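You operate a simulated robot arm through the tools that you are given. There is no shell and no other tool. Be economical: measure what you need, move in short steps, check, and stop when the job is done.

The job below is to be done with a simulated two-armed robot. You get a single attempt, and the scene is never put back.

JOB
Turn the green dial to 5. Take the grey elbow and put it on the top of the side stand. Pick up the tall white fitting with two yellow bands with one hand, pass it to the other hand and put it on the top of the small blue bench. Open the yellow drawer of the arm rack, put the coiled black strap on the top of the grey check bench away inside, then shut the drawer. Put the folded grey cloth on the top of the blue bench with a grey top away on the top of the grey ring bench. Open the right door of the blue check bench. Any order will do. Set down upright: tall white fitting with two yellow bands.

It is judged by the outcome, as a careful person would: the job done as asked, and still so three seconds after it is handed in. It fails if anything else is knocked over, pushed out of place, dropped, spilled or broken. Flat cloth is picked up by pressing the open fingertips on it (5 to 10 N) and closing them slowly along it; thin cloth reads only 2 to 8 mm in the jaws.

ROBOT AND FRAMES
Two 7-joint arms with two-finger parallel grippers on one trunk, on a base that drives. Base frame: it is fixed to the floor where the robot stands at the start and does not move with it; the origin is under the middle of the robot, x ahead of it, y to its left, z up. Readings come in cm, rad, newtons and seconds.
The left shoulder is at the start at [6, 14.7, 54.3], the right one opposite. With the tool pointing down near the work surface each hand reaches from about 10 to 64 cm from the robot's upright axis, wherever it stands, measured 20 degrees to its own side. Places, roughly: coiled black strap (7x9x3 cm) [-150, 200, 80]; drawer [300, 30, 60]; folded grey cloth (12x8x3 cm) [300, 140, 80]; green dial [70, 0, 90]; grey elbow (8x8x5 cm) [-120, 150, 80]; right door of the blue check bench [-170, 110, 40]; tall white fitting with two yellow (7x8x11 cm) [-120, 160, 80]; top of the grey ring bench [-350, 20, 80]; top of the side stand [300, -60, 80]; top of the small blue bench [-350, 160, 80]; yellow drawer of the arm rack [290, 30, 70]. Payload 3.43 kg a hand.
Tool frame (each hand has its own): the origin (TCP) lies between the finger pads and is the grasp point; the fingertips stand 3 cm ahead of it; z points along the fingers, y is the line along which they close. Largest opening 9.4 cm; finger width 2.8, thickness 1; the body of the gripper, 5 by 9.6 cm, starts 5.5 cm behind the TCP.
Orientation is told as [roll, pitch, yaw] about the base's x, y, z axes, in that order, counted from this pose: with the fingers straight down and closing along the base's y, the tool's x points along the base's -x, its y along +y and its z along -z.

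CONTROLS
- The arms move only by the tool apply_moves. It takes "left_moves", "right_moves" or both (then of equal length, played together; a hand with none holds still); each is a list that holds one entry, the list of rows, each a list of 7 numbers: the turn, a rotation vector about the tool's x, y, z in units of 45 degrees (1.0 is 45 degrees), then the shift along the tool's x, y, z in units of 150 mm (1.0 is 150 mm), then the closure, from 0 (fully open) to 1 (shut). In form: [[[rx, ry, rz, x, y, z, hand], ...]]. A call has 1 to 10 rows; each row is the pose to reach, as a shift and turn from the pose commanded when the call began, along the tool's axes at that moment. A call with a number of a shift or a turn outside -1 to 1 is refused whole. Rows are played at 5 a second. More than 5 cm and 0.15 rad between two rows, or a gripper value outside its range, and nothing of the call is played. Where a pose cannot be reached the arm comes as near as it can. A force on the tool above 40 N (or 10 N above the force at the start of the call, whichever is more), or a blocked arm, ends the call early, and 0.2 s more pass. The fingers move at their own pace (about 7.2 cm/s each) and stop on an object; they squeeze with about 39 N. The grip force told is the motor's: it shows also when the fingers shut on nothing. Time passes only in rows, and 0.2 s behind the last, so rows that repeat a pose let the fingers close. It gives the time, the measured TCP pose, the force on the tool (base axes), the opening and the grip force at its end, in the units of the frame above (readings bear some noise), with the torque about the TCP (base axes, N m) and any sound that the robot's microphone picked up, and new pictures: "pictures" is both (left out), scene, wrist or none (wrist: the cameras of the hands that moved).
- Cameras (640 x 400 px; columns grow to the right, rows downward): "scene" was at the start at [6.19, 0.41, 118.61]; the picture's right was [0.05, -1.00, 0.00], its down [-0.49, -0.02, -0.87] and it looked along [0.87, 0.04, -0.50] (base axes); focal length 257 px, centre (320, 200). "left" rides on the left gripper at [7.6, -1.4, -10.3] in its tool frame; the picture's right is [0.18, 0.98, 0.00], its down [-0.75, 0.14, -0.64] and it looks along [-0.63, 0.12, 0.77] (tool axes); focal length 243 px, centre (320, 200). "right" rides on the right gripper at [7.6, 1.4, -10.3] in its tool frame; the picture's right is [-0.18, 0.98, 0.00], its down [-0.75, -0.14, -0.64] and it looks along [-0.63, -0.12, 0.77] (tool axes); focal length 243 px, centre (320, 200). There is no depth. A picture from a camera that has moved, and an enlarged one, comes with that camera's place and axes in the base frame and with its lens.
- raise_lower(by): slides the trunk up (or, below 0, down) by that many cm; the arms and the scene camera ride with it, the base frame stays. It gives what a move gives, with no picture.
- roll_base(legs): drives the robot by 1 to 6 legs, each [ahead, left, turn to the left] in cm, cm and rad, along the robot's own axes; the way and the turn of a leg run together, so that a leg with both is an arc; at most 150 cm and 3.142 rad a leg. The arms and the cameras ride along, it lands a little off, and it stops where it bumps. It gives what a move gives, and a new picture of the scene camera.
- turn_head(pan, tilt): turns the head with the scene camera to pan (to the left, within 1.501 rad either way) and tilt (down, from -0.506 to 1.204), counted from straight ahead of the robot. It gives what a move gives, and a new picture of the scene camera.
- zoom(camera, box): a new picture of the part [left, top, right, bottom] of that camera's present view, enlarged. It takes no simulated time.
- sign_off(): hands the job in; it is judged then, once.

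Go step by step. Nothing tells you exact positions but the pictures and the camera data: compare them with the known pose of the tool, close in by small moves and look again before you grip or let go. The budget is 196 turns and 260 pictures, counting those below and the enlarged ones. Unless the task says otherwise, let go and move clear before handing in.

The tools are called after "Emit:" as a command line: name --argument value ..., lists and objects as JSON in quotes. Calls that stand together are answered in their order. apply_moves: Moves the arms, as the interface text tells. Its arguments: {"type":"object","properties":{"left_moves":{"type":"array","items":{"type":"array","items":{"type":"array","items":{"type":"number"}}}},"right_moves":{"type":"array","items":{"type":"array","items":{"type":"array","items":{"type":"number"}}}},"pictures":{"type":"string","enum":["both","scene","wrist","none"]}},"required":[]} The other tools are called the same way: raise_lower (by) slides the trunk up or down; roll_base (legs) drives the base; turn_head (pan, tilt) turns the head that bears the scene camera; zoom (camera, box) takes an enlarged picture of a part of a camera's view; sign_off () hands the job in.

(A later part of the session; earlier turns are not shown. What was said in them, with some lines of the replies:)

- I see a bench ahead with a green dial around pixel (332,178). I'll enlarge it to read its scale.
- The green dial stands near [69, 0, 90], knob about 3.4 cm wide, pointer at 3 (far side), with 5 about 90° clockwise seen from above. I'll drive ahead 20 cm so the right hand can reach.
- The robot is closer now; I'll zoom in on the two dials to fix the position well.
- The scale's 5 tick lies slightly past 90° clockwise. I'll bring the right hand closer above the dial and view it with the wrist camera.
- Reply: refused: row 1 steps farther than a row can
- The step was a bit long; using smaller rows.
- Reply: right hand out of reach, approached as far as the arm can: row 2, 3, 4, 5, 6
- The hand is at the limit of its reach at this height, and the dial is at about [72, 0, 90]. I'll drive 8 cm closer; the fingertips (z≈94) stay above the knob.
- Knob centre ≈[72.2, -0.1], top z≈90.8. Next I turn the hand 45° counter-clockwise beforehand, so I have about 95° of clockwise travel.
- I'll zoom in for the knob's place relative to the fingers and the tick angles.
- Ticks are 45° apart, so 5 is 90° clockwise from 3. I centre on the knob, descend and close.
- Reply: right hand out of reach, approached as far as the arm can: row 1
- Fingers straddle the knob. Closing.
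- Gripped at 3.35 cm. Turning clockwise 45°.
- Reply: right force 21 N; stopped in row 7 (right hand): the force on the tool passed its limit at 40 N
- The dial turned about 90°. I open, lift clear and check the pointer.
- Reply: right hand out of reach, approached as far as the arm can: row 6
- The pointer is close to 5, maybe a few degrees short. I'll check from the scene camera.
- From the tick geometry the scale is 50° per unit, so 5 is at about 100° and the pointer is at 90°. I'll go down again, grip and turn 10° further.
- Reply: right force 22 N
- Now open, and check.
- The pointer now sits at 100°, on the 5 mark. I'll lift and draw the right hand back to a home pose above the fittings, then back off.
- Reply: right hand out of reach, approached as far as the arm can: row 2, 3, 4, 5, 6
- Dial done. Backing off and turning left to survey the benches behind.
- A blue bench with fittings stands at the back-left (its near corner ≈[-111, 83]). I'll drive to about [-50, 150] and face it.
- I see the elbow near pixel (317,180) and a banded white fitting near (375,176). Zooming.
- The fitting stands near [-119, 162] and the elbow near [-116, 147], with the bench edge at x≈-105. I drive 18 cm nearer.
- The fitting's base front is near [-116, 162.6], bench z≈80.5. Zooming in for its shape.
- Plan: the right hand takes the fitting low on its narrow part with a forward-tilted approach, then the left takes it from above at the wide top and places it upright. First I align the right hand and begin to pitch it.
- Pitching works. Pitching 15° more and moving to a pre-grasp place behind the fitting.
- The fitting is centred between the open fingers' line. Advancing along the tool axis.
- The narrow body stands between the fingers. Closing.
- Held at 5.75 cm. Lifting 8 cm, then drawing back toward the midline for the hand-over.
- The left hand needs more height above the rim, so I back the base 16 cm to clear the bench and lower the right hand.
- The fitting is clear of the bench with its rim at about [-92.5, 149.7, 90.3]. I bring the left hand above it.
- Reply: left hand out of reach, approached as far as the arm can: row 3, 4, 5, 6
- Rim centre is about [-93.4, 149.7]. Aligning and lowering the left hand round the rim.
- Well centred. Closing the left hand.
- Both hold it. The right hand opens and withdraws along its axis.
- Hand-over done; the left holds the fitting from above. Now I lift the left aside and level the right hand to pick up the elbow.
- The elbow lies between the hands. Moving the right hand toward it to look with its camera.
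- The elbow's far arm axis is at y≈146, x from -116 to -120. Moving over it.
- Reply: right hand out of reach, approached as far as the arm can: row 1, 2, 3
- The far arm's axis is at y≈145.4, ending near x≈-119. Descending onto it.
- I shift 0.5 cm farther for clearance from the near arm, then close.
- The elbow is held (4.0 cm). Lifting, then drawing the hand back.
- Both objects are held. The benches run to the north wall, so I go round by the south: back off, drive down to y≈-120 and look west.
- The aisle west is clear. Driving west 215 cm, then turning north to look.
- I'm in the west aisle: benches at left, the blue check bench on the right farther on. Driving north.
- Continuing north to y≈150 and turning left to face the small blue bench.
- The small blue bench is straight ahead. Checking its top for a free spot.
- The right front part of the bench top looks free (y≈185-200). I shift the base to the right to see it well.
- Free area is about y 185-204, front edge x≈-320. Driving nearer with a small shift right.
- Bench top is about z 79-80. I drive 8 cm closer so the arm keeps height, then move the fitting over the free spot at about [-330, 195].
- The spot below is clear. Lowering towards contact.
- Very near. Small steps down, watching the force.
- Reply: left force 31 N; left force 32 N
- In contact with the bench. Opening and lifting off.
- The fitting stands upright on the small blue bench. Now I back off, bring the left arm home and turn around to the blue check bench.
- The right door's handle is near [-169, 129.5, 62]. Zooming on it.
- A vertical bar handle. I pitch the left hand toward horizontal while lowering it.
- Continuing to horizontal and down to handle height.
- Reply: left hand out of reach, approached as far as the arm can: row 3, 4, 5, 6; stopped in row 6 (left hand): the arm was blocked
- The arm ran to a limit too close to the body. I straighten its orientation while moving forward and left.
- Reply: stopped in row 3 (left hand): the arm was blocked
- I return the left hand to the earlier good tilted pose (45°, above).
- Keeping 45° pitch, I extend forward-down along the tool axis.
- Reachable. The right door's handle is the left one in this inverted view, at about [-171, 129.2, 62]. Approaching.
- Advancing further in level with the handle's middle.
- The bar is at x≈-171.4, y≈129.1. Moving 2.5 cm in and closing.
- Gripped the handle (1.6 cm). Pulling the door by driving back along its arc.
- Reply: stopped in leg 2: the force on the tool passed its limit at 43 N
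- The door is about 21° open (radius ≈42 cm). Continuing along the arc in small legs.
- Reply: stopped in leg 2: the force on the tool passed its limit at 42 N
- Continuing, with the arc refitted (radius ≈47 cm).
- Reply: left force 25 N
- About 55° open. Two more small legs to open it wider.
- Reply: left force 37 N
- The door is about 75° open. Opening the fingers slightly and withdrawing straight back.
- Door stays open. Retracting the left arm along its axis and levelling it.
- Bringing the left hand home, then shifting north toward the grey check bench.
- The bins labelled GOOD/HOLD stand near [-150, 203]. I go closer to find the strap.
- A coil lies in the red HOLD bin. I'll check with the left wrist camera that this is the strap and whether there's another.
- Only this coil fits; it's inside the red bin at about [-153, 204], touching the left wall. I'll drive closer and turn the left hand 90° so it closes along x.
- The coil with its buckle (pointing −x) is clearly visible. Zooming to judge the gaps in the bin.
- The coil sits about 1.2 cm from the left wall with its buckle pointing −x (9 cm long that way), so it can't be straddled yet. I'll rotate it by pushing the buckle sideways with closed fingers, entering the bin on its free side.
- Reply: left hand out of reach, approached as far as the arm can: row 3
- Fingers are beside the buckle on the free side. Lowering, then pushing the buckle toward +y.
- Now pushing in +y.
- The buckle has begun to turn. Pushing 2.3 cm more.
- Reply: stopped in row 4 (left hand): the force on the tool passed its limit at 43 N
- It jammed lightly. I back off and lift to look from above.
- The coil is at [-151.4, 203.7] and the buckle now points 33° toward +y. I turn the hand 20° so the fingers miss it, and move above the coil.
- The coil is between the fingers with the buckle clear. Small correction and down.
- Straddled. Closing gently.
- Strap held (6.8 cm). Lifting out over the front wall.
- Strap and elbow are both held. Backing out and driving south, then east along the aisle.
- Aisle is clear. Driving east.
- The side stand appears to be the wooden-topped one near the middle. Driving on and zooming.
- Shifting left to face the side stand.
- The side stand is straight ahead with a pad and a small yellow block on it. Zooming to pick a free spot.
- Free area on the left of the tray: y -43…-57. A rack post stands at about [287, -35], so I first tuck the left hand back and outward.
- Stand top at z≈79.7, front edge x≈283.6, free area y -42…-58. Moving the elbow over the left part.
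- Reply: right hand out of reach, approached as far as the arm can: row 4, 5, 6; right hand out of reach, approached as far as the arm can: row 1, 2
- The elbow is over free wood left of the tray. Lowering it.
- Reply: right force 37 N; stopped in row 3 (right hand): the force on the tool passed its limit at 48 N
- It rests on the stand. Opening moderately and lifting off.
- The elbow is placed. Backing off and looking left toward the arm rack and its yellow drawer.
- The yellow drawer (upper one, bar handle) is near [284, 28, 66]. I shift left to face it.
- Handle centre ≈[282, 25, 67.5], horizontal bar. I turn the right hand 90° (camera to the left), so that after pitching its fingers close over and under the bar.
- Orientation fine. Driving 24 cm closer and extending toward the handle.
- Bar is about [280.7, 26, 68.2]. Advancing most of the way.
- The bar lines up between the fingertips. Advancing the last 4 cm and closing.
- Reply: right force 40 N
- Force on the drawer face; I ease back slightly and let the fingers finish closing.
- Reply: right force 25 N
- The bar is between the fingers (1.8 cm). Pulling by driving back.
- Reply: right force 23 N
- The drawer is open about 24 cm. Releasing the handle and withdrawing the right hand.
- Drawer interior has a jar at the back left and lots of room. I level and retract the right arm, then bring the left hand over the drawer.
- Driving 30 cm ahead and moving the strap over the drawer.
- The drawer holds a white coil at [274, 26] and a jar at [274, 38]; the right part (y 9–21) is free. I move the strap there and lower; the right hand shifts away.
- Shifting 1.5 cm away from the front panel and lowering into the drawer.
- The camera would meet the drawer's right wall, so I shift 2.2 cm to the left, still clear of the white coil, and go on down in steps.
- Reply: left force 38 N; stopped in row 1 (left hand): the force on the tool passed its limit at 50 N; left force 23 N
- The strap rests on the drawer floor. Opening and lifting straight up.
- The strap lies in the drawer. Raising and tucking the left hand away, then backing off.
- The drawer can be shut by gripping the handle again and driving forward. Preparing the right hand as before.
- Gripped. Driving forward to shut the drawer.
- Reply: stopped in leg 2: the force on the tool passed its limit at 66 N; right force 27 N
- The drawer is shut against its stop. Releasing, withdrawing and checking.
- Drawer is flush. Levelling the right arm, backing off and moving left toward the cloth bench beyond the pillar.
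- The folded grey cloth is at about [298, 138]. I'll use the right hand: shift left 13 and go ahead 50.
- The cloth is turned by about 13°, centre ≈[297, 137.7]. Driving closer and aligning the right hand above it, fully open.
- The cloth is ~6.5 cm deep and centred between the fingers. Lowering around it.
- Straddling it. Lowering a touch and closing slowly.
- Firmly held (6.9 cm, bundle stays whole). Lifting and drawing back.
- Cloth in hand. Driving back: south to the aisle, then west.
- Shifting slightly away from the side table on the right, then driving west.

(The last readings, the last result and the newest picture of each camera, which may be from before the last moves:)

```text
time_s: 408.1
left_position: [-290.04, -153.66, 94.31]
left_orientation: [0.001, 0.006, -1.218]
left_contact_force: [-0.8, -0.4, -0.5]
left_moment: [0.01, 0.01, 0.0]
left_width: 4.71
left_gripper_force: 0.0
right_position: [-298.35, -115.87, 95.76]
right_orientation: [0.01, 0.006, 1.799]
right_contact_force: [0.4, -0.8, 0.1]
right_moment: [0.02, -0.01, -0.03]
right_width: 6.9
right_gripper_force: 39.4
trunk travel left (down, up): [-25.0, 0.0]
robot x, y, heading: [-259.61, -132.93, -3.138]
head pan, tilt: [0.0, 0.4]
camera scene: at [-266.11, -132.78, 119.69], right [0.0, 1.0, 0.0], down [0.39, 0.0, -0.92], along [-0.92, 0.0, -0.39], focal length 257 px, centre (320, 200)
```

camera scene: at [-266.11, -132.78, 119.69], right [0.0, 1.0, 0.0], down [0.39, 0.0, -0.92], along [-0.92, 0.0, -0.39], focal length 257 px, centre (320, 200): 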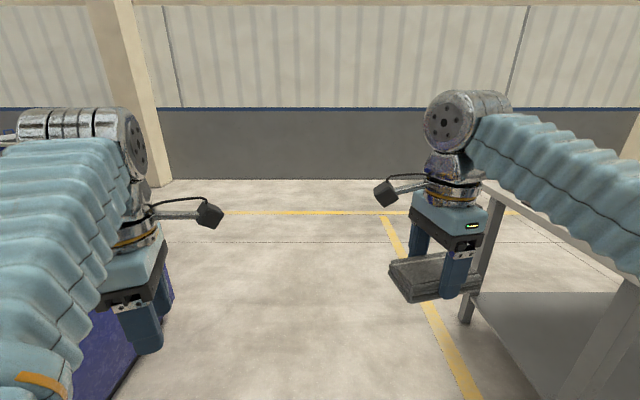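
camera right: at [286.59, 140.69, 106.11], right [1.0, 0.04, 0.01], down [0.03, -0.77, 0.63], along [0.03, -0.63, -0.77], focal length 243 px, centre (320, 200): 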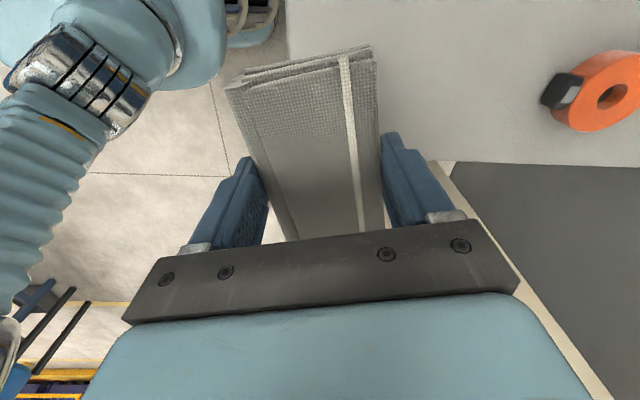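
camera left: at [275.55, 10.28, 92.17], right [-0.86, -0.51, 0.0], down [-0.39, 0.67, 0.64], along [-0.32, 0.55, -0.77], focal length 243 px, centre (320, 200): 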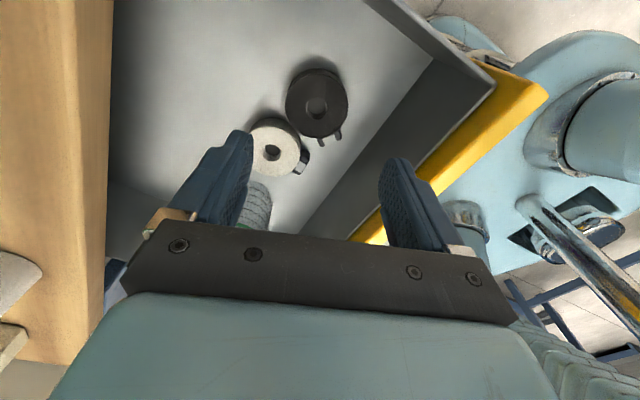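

A grey table begins on the right. I turn north, go up the aisle and face it.

Emit:
roll_base --legs '[[-12, 0, 0], [0, 0, -1.571], [145, 0, 0], [0, 0, 1.571]]'

Emit:
turn_head --pan 0 --tilt 0.5

```text
time_s: 423.6
left_position: [-280.27, -10.37, 94.39]
left_orientation: [-0.001, 0.007, -1.232]
left_contact_force: [0.3, -0.3, 0.2]
left_moment: [-0.03, -0.01, -0.05]
left_width: 4.71
left_gripper_force: 0.1
right_position: [-288.05, 27.88, 95.77]
right_orientation: [0.009, 0.005, 1.785]
right_contact_force: [-0.3, -0.3, -0.9]
right_moment: [0.02, -0.01, 0.0]
right_width: 6.9
right_gripper_force: 38.7
trunk travel left (down, up): [-25.0, 0.0]
robot x, y, heading: [-250.1, 10.25, 3.131]
head pan, tilt: [0.0, 0.4]
camera scene: at [-256.04, 10.22, 119.69], right [0.01, 1.0, 0.0], down [0.39, 0.0, -0.92], along [-0.92, 0.01, -0.39], focal length 257 px, centre (320, 200)
```

scene: 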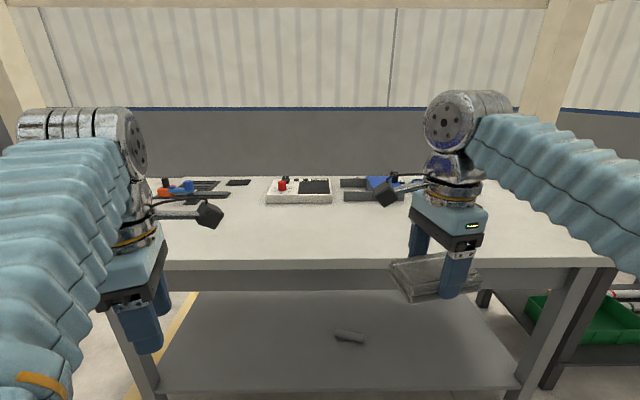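

```text
time_s: 424.3
left_position: [-280.31, -10.42, 94.39]
left_orientation: [0.0, 0.008, -1.232]
left_contact_force: [-0.2, -0.2, -0.4]
left_moment: [0.01, 0.03, -0.02]
left_width: 4.71
left_gripper_force: 0.0
right_position: [-288.07, 27.74, 95.82]
right_orientation: [0.01, 0.007, 1.785]
right_contact_force: [0.7, -0.2, -0.7]
right_moment: [-0.02, -0.03, -0.02]
right_width: 6.87
right_gripper_force: 38.7
trunk travel left (down, up): [-25.0, 0.0]
robot x, y, heading: [-249.83, 10.18, 3.122]
head pan, tilt: [0.0, 0.499]
camera scene: at [-255.88, 10.21, 118.78], right [0.01, 1.0, 0.0], down [0.48, -0.01, -0.88], along [-0.88, 0.01, -0.48], focal length 257 px, centre (320, 200)
```

scene: 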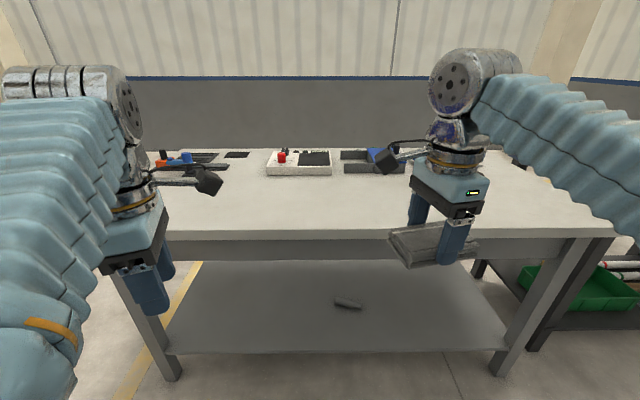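

The grey ring bench is ahead with a big free area in front. Driving closer.

Emit:
roll_base --legs '[[26, 0, 0.015]]'

```text
time_s: 426.1
left_position: [-305.65, -10.85, 94.32]
left_orientation: [0.002, 0.006, -1.214]
left_contact_force: [-1.1, 0.8, 0.8]
left_moment: [0.01, 0.02, -0.02]
left_width: 4.71
left_gripper_force: 0.1
right_position: [-314.05, 27.25, 95.77]
right_orientation: [0.01, 0.005, 1.802]
right_contact_force: [-0.2, 0.0, -0.7]
right_moment: [-0.02, 0.02, -0.03]
right_width: 6.88
right_gripper_force: 38.6
trunk travel left (down, up): [-25.0, 0.0]
robot x, y, heading: [-275.86, 10.16, -3.138]
head pan, tilt: [0.0, 0.499]
camera scene: at [-281.64, 10.19, 118.78], right [-0.01, 1.0, 0.0], down [0.48, 0.0, -0.88], along [-0.88, 0.0, -0.48], focal length 257 px, centre (320, 200)
```

scene: 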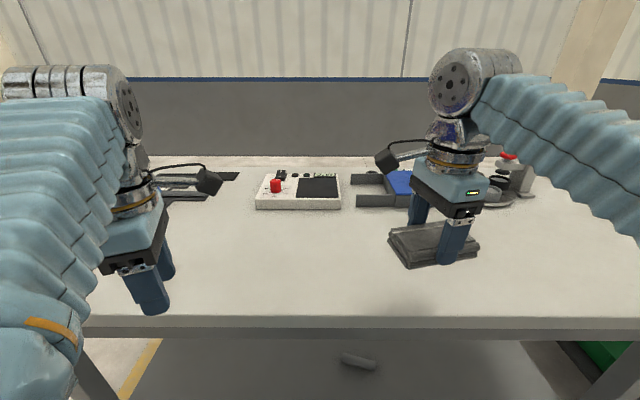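

Moving the cloth over the free area and lowering.

Emit:
apply_moves --right_moves '[[[0, 0, 0, -0.07, 0.28, 0, 0.7], [0, 0, 0, -0.13, 0.56, 0.05, 0.7], [0, 0, 0, -0.198, 0.843, 0.15, 0.7], [0, 0, 0, -0.198, 0.843, 0.35, 0.7], [0, 0, 0, -0.198, 0.843, 0.55, 0.7], [0, 0, 0, -0.198, 0.843, 0.72, 0.7], [0, 0, 0, -0.198, 0.843, 0.72, 0.7]]]' --pictures "both"

```text
time_s: 427.7
left_position: [-305.75, -10.85, 94.26]
left_orientation: [0.001, 0.008, -1.215]
left_contact_force: [0.0, 0.2, 0.8]
left_moment: [0.02, -0.03, 0.0]
left_width: 4.68
left_gripper_force: 0.2
right_position: [-327.14, 27.02, 85.05]
right_orientation: [0.01, 0.007, 1.804]
right_contact_force: [0.4, -0.5, -0.3]
right_moment: [0.02, 0.02, -0.03]
right_width: 6.89
right_gripper_force: 39.1
trunk travel left (down, up): [-25.0, 0.0]
robot x, y, heading: [-275.71, 10.32, -3.133]
head pan, tilt: [0.0, 0.499]
camera scene: at [-281.66, 10.19, 118.78], right [-0.01, 1.0, 0.0], down [0.48, 0.0, -0.88], along [-0.88, 0.0, -0.48], focal length 257 px, centre (320, 200)
camera right: at [-326.67, 19.39, 95.31], right [-1.0, -0.05, 0.01], down [-0.03, 0.77, 0.63], along [-0.04, 0.63, -0.77], focal length 243 px, centre (320, 200)
```

scene: 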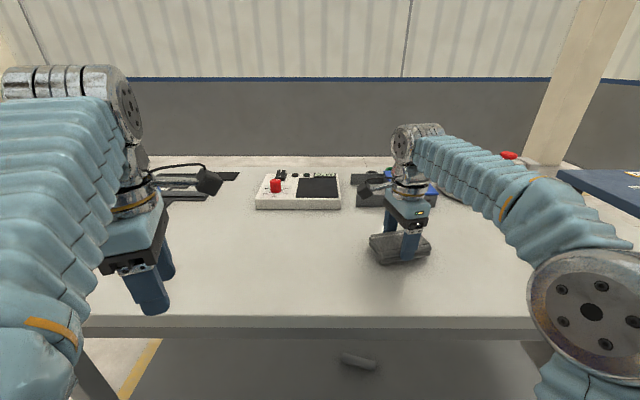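
right: 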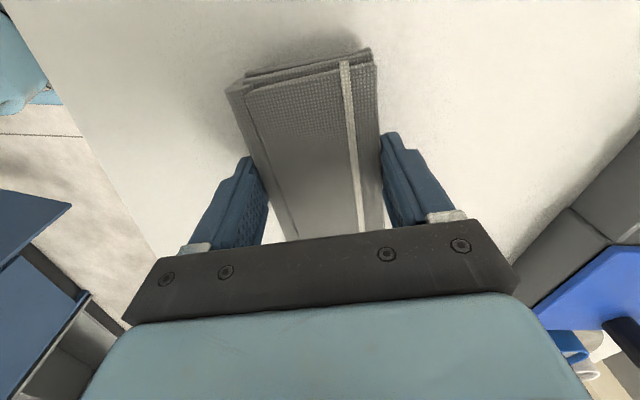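

Near the surface. Small steps down watching force.

Emit:
apply_moves --right_moves '[[[0, 0, 0, 0, 0, 0.03, 0.7], [0, 0, 0, 0, 0, 0.06, 0.7], [0, 0, 0, 0, 0, 0.06, 0.7]]]' --pictures "none"

Emit:
apply_moves --right_moves '[[[0, 0, 0, 0, 0, 0.02, 0.7], [0, 0, 0, 0, 0, 0.04, 0.7], [0, 0, 0, 0, 0, 0.04, 0.7]]]' --pictures "none"

```text
time_s: 428.5
left_position: [-305.63, -10.85, 94.27]
left_orientation: [-0.001, 0.006, -1.217]
left_contact_force: [0.4, 0.5, -0.2]
left_moment: [0.03, -0.01, -0.01]
left_width: 4.69
left_gripper_force: 0.0
right_position: [-327.33, 26.97, 84.15]
right_orientation: [0.01, 0.007, 1.804]
right_contact_force: [0.9, 0.0, -0.1]
right_moment: [0.01, 0.04, 0.0]
right_width: 6.91
right_gripper_force: 39.6
trunk travel left (down, up): [-25.0, 0.0]
robot x, y, heading: [-275.78, 10.43, -3.135]
head pan, tilt: [0.0, 0.499]
```

```text
time_s: 429.3
left_position: [-305.6, -10.73, 94.41]
left_orientation: [-0.002, 0.008, -1.213]
left_contact_force: [0.1, -0.5, 0.3]
left_moment: [0.0, -0.02, 0.02]
left_width: 4.72
left_gripper_force: 0.1
right_position: [-327.21, 27.04, 83.73]
right_orientation: [0.017, 0.007, 1.803]
right_contact_force: [-10.0, 3.7, 34.0]
right_moment: [0.25, -0.6, 0.07]
right_width: 6.91
right_gripper_force: 39.5
trunk travel left (down, up): [-25.0, 0.0]
robot x, y, heading: [-275.98, 10.34, -3.136]
head pan, tilt: [0.0, 0.499]
```

It touches the bench. Opening slowly and lifting.

Emit:
apply_moves --right_moves '[[[0, 0, 0, 0, 0, 0, 0.3], [0, 0, 0, 0, 0, 0, 0.15], [0, 0, 0, 0, 0, 0, 0], [0, 0, 0, 0, 0, 0, 0], [0, 0, 0, 0, 0, -0.15, 0], [0, 0, 0, 0, 0, -0.35, 0], [0, 0, 0, 0, 0, -0.55, 0], [0, 0, 0, 0.05, -0.2, -0.7, 0], [0, 0, 0, 0.1, -0.45, -0.8, 0], [0, 0, 0, 0.15, -0.7, -0.8, 0]]]' --pictures "both"

```text
time_s: 431.5
left_position: [-305.68, -10.88, 94.27]
left_orientation: [0.0, 0.007, -1.214]
left_contact_force: [-0.9, -0.7, -0.1]
left_moment: [0.03, -0.05, -0.05]
left_width: 4.68
left_gripper_force: 0.0
right_position: [-316.47, 27.32, 95.77]
right_orientation: [0.012, 0.005, 1.804]
right_contact_force: [-0.6, -0.1, 0.5]
right_moment: [0.01, 0.0, 0.01]
right_width: 9.4
right_gripper_force: 0.0
trunk travel left (down, up): [-25.0, 0.0]
robot x, y, heading: [-275.69, 10.68, -3.135]
head pan, tilt: [0.0, 0.499]
camera scene: at [-281.68, 10.18, 118.78], right [-0.01, 1.0, 0.0], down [0.48, 0.0, -0.88], along [-0.88, -0.01, -0.48], focal length 257 px, centre (320, 200)
camera right: at [-315.98, 19.56, 106.0], right [-1.0, -0.05, 0.01], down [-0.03, 0.77, 0.64], along [-0.04, 0.63, -0.77], focal length 243 px, centre (320, 200)
```

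scene: 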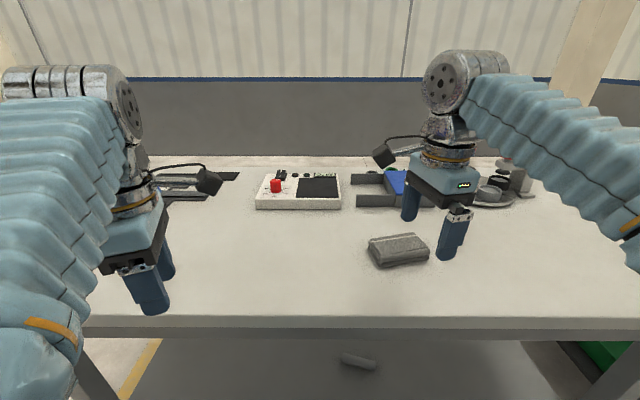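
right: 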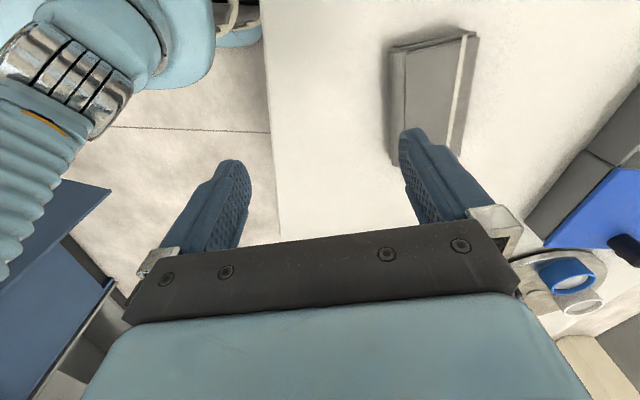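

Cloth is placed. I back away and check the door and the fitting once more.

Emit:
roll_base --legs '[[-26, 0, 0], [0, 0, -1.571]]'

Emit:
turn_head --pan -0.5 --tilt 0.4

Emit:
turn_head --pan 0.4 --tilt 0.25

```text
time_s: 437.3
left_position: [-269.91, 41.0, 94.27]
left_orientation: [-0.002, 0.006, -2.819]
left_contact_force: [-0.2, 0.0, -0.5]
left_moment: [0.0, -0.02, 0.03]
left_width: 4.7
left_gripper_force: 0.2
right_position: [-231.51, 50.58, 95.64]
right_orientation: [0.011, 0.007, 0.198]
right_contact_force: [0.5, 0.4, -0.4]
right_moment: [-0.02, 0.01, 0.01]
right_width: 9.41
right_gripper_force: 0.0
trunk travel left (down, up): [-25.0, 0.0]
robot x, y, heading: [-249.89, 10.41, 1.538]
head pan, tilt: [0.0, 0.499]
camera scene: at [-249.51, 16.46, 118.78], right [1.0, -0.03, 0.0], down [-0.01, -0.48, -0.88], along [0.03, 0.88, -0.48], focal length 257 px, centre (320, 200)
```

scene: 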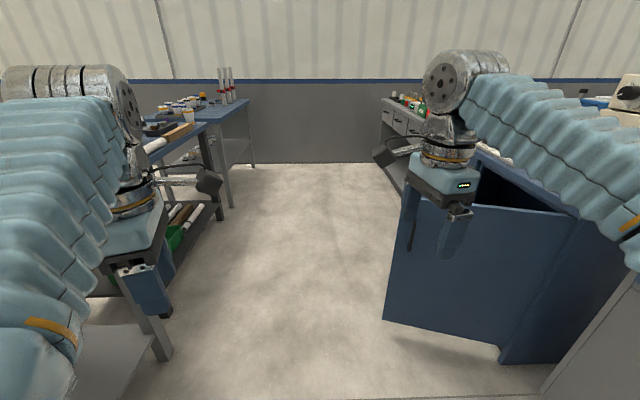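

```text
time_s: 438.2
left_position: [-269.78, 40.95, 94.32]
left_orientation: [0.0, 0.008, -2.821]
left_contact_force: [0.2, -0.5, -0.4]
left_moment: [0.01, -0.02, 0.04]
left_width: 4.73
left_gripper_force: 0.1
right_position: [-231.4, 50.55, 95.64]
right_orientation: [0.011, 0.007, 0.198]
right_contact_force: [-0.3, 0.0, 0.4]
right_moment: [-0.03, -0.01, 0.0]
right_width: 9.39
right_gripper_force: 0.0
trunk travel left (down, up): [-25.0, 0.0]
robot x, y, heading: [-249.87, 10.48, 1.542]
head pan, tilt: [-0.499, 0.4]
camera scene: at [-245.11, 15.37, 119.69], right [0.86, -0.5, 0.0], down [-0.2, -0.34, -0.92], along [0.46, 0.8, -0.39], focal length 257 px, centre (320, 200)
```

scene: 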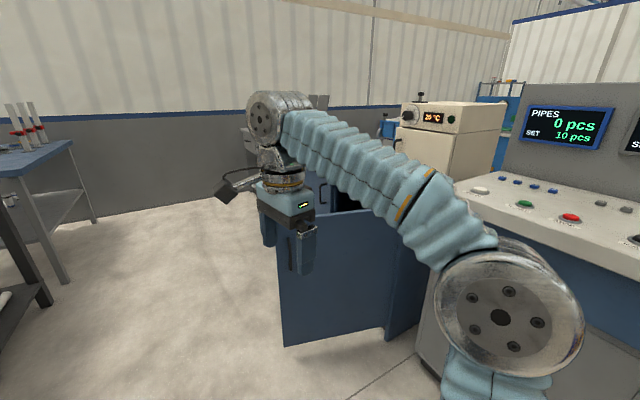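

```text
time_s: 439.4
left_position: [-269.74, 41.04, 94.35]
left_orientation: [0.0, 0.006, -2.82]
left_contact_force: [-0.6, 0.1, 0.8]
left_moment: [0.01, -0.02, 0.01]
left_width: 4.7
left_gripper_force: 0.1
right_position: [-231.36, 50.47, 95.61]
right_orientation: [0.011, 0.006, 0.198]
right_contact_force: [0.6, 0.2, 0.3]
right_moment: [0.02, -0.02, -0.01]
right_width: 9.39
right_gripper_force: 0.1
trunk travel left (down, up): [-25.0, 0.0]
robot x, y, heading: [-249.92, 10.53, 1.543]
head pan, tilt: [0.4, 0.25]
camera scene: at [-253.14, 16.08, 121.09], right [0.93, 0.36, 0.0], down [0.09, -0.23, -0.97], along [-0.35, 0.9, -0.25], focal length 257 px, centre (320, 200)
```

scene: 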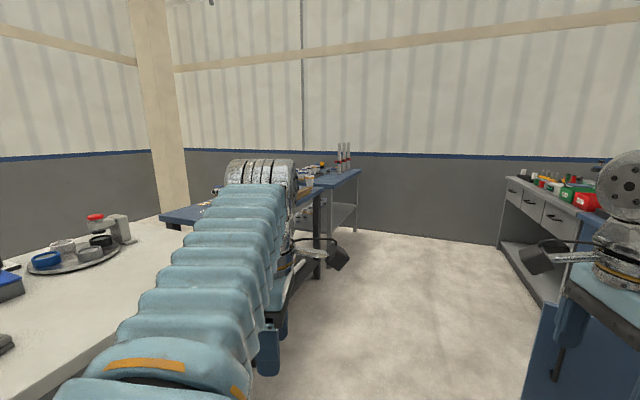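

The door is still open, the fitting still stands on the small blue bench, and everything else is in place with both hands clear. Handing in.

Emit:
sign_off

```text
The job is handed in.
```

The whole job is done and handed in:
- **Dial:** the green dial reads 5.
- **Elbow:** the grey elbow is on the side stand.
- **Fitting:** the banded fitting was passed from the right hand to the left and stands upright on the small blue bench.
- **Strap:** the black strap is in the yellow drawer, which is shut. I took it from the red HOLD bin on the grey check bench, the only matching coil I saw there.
- **Cloth:** the grey cloth is on the grey ring bench.
- **Door:** the right door of the blue check bench is open about 75°.
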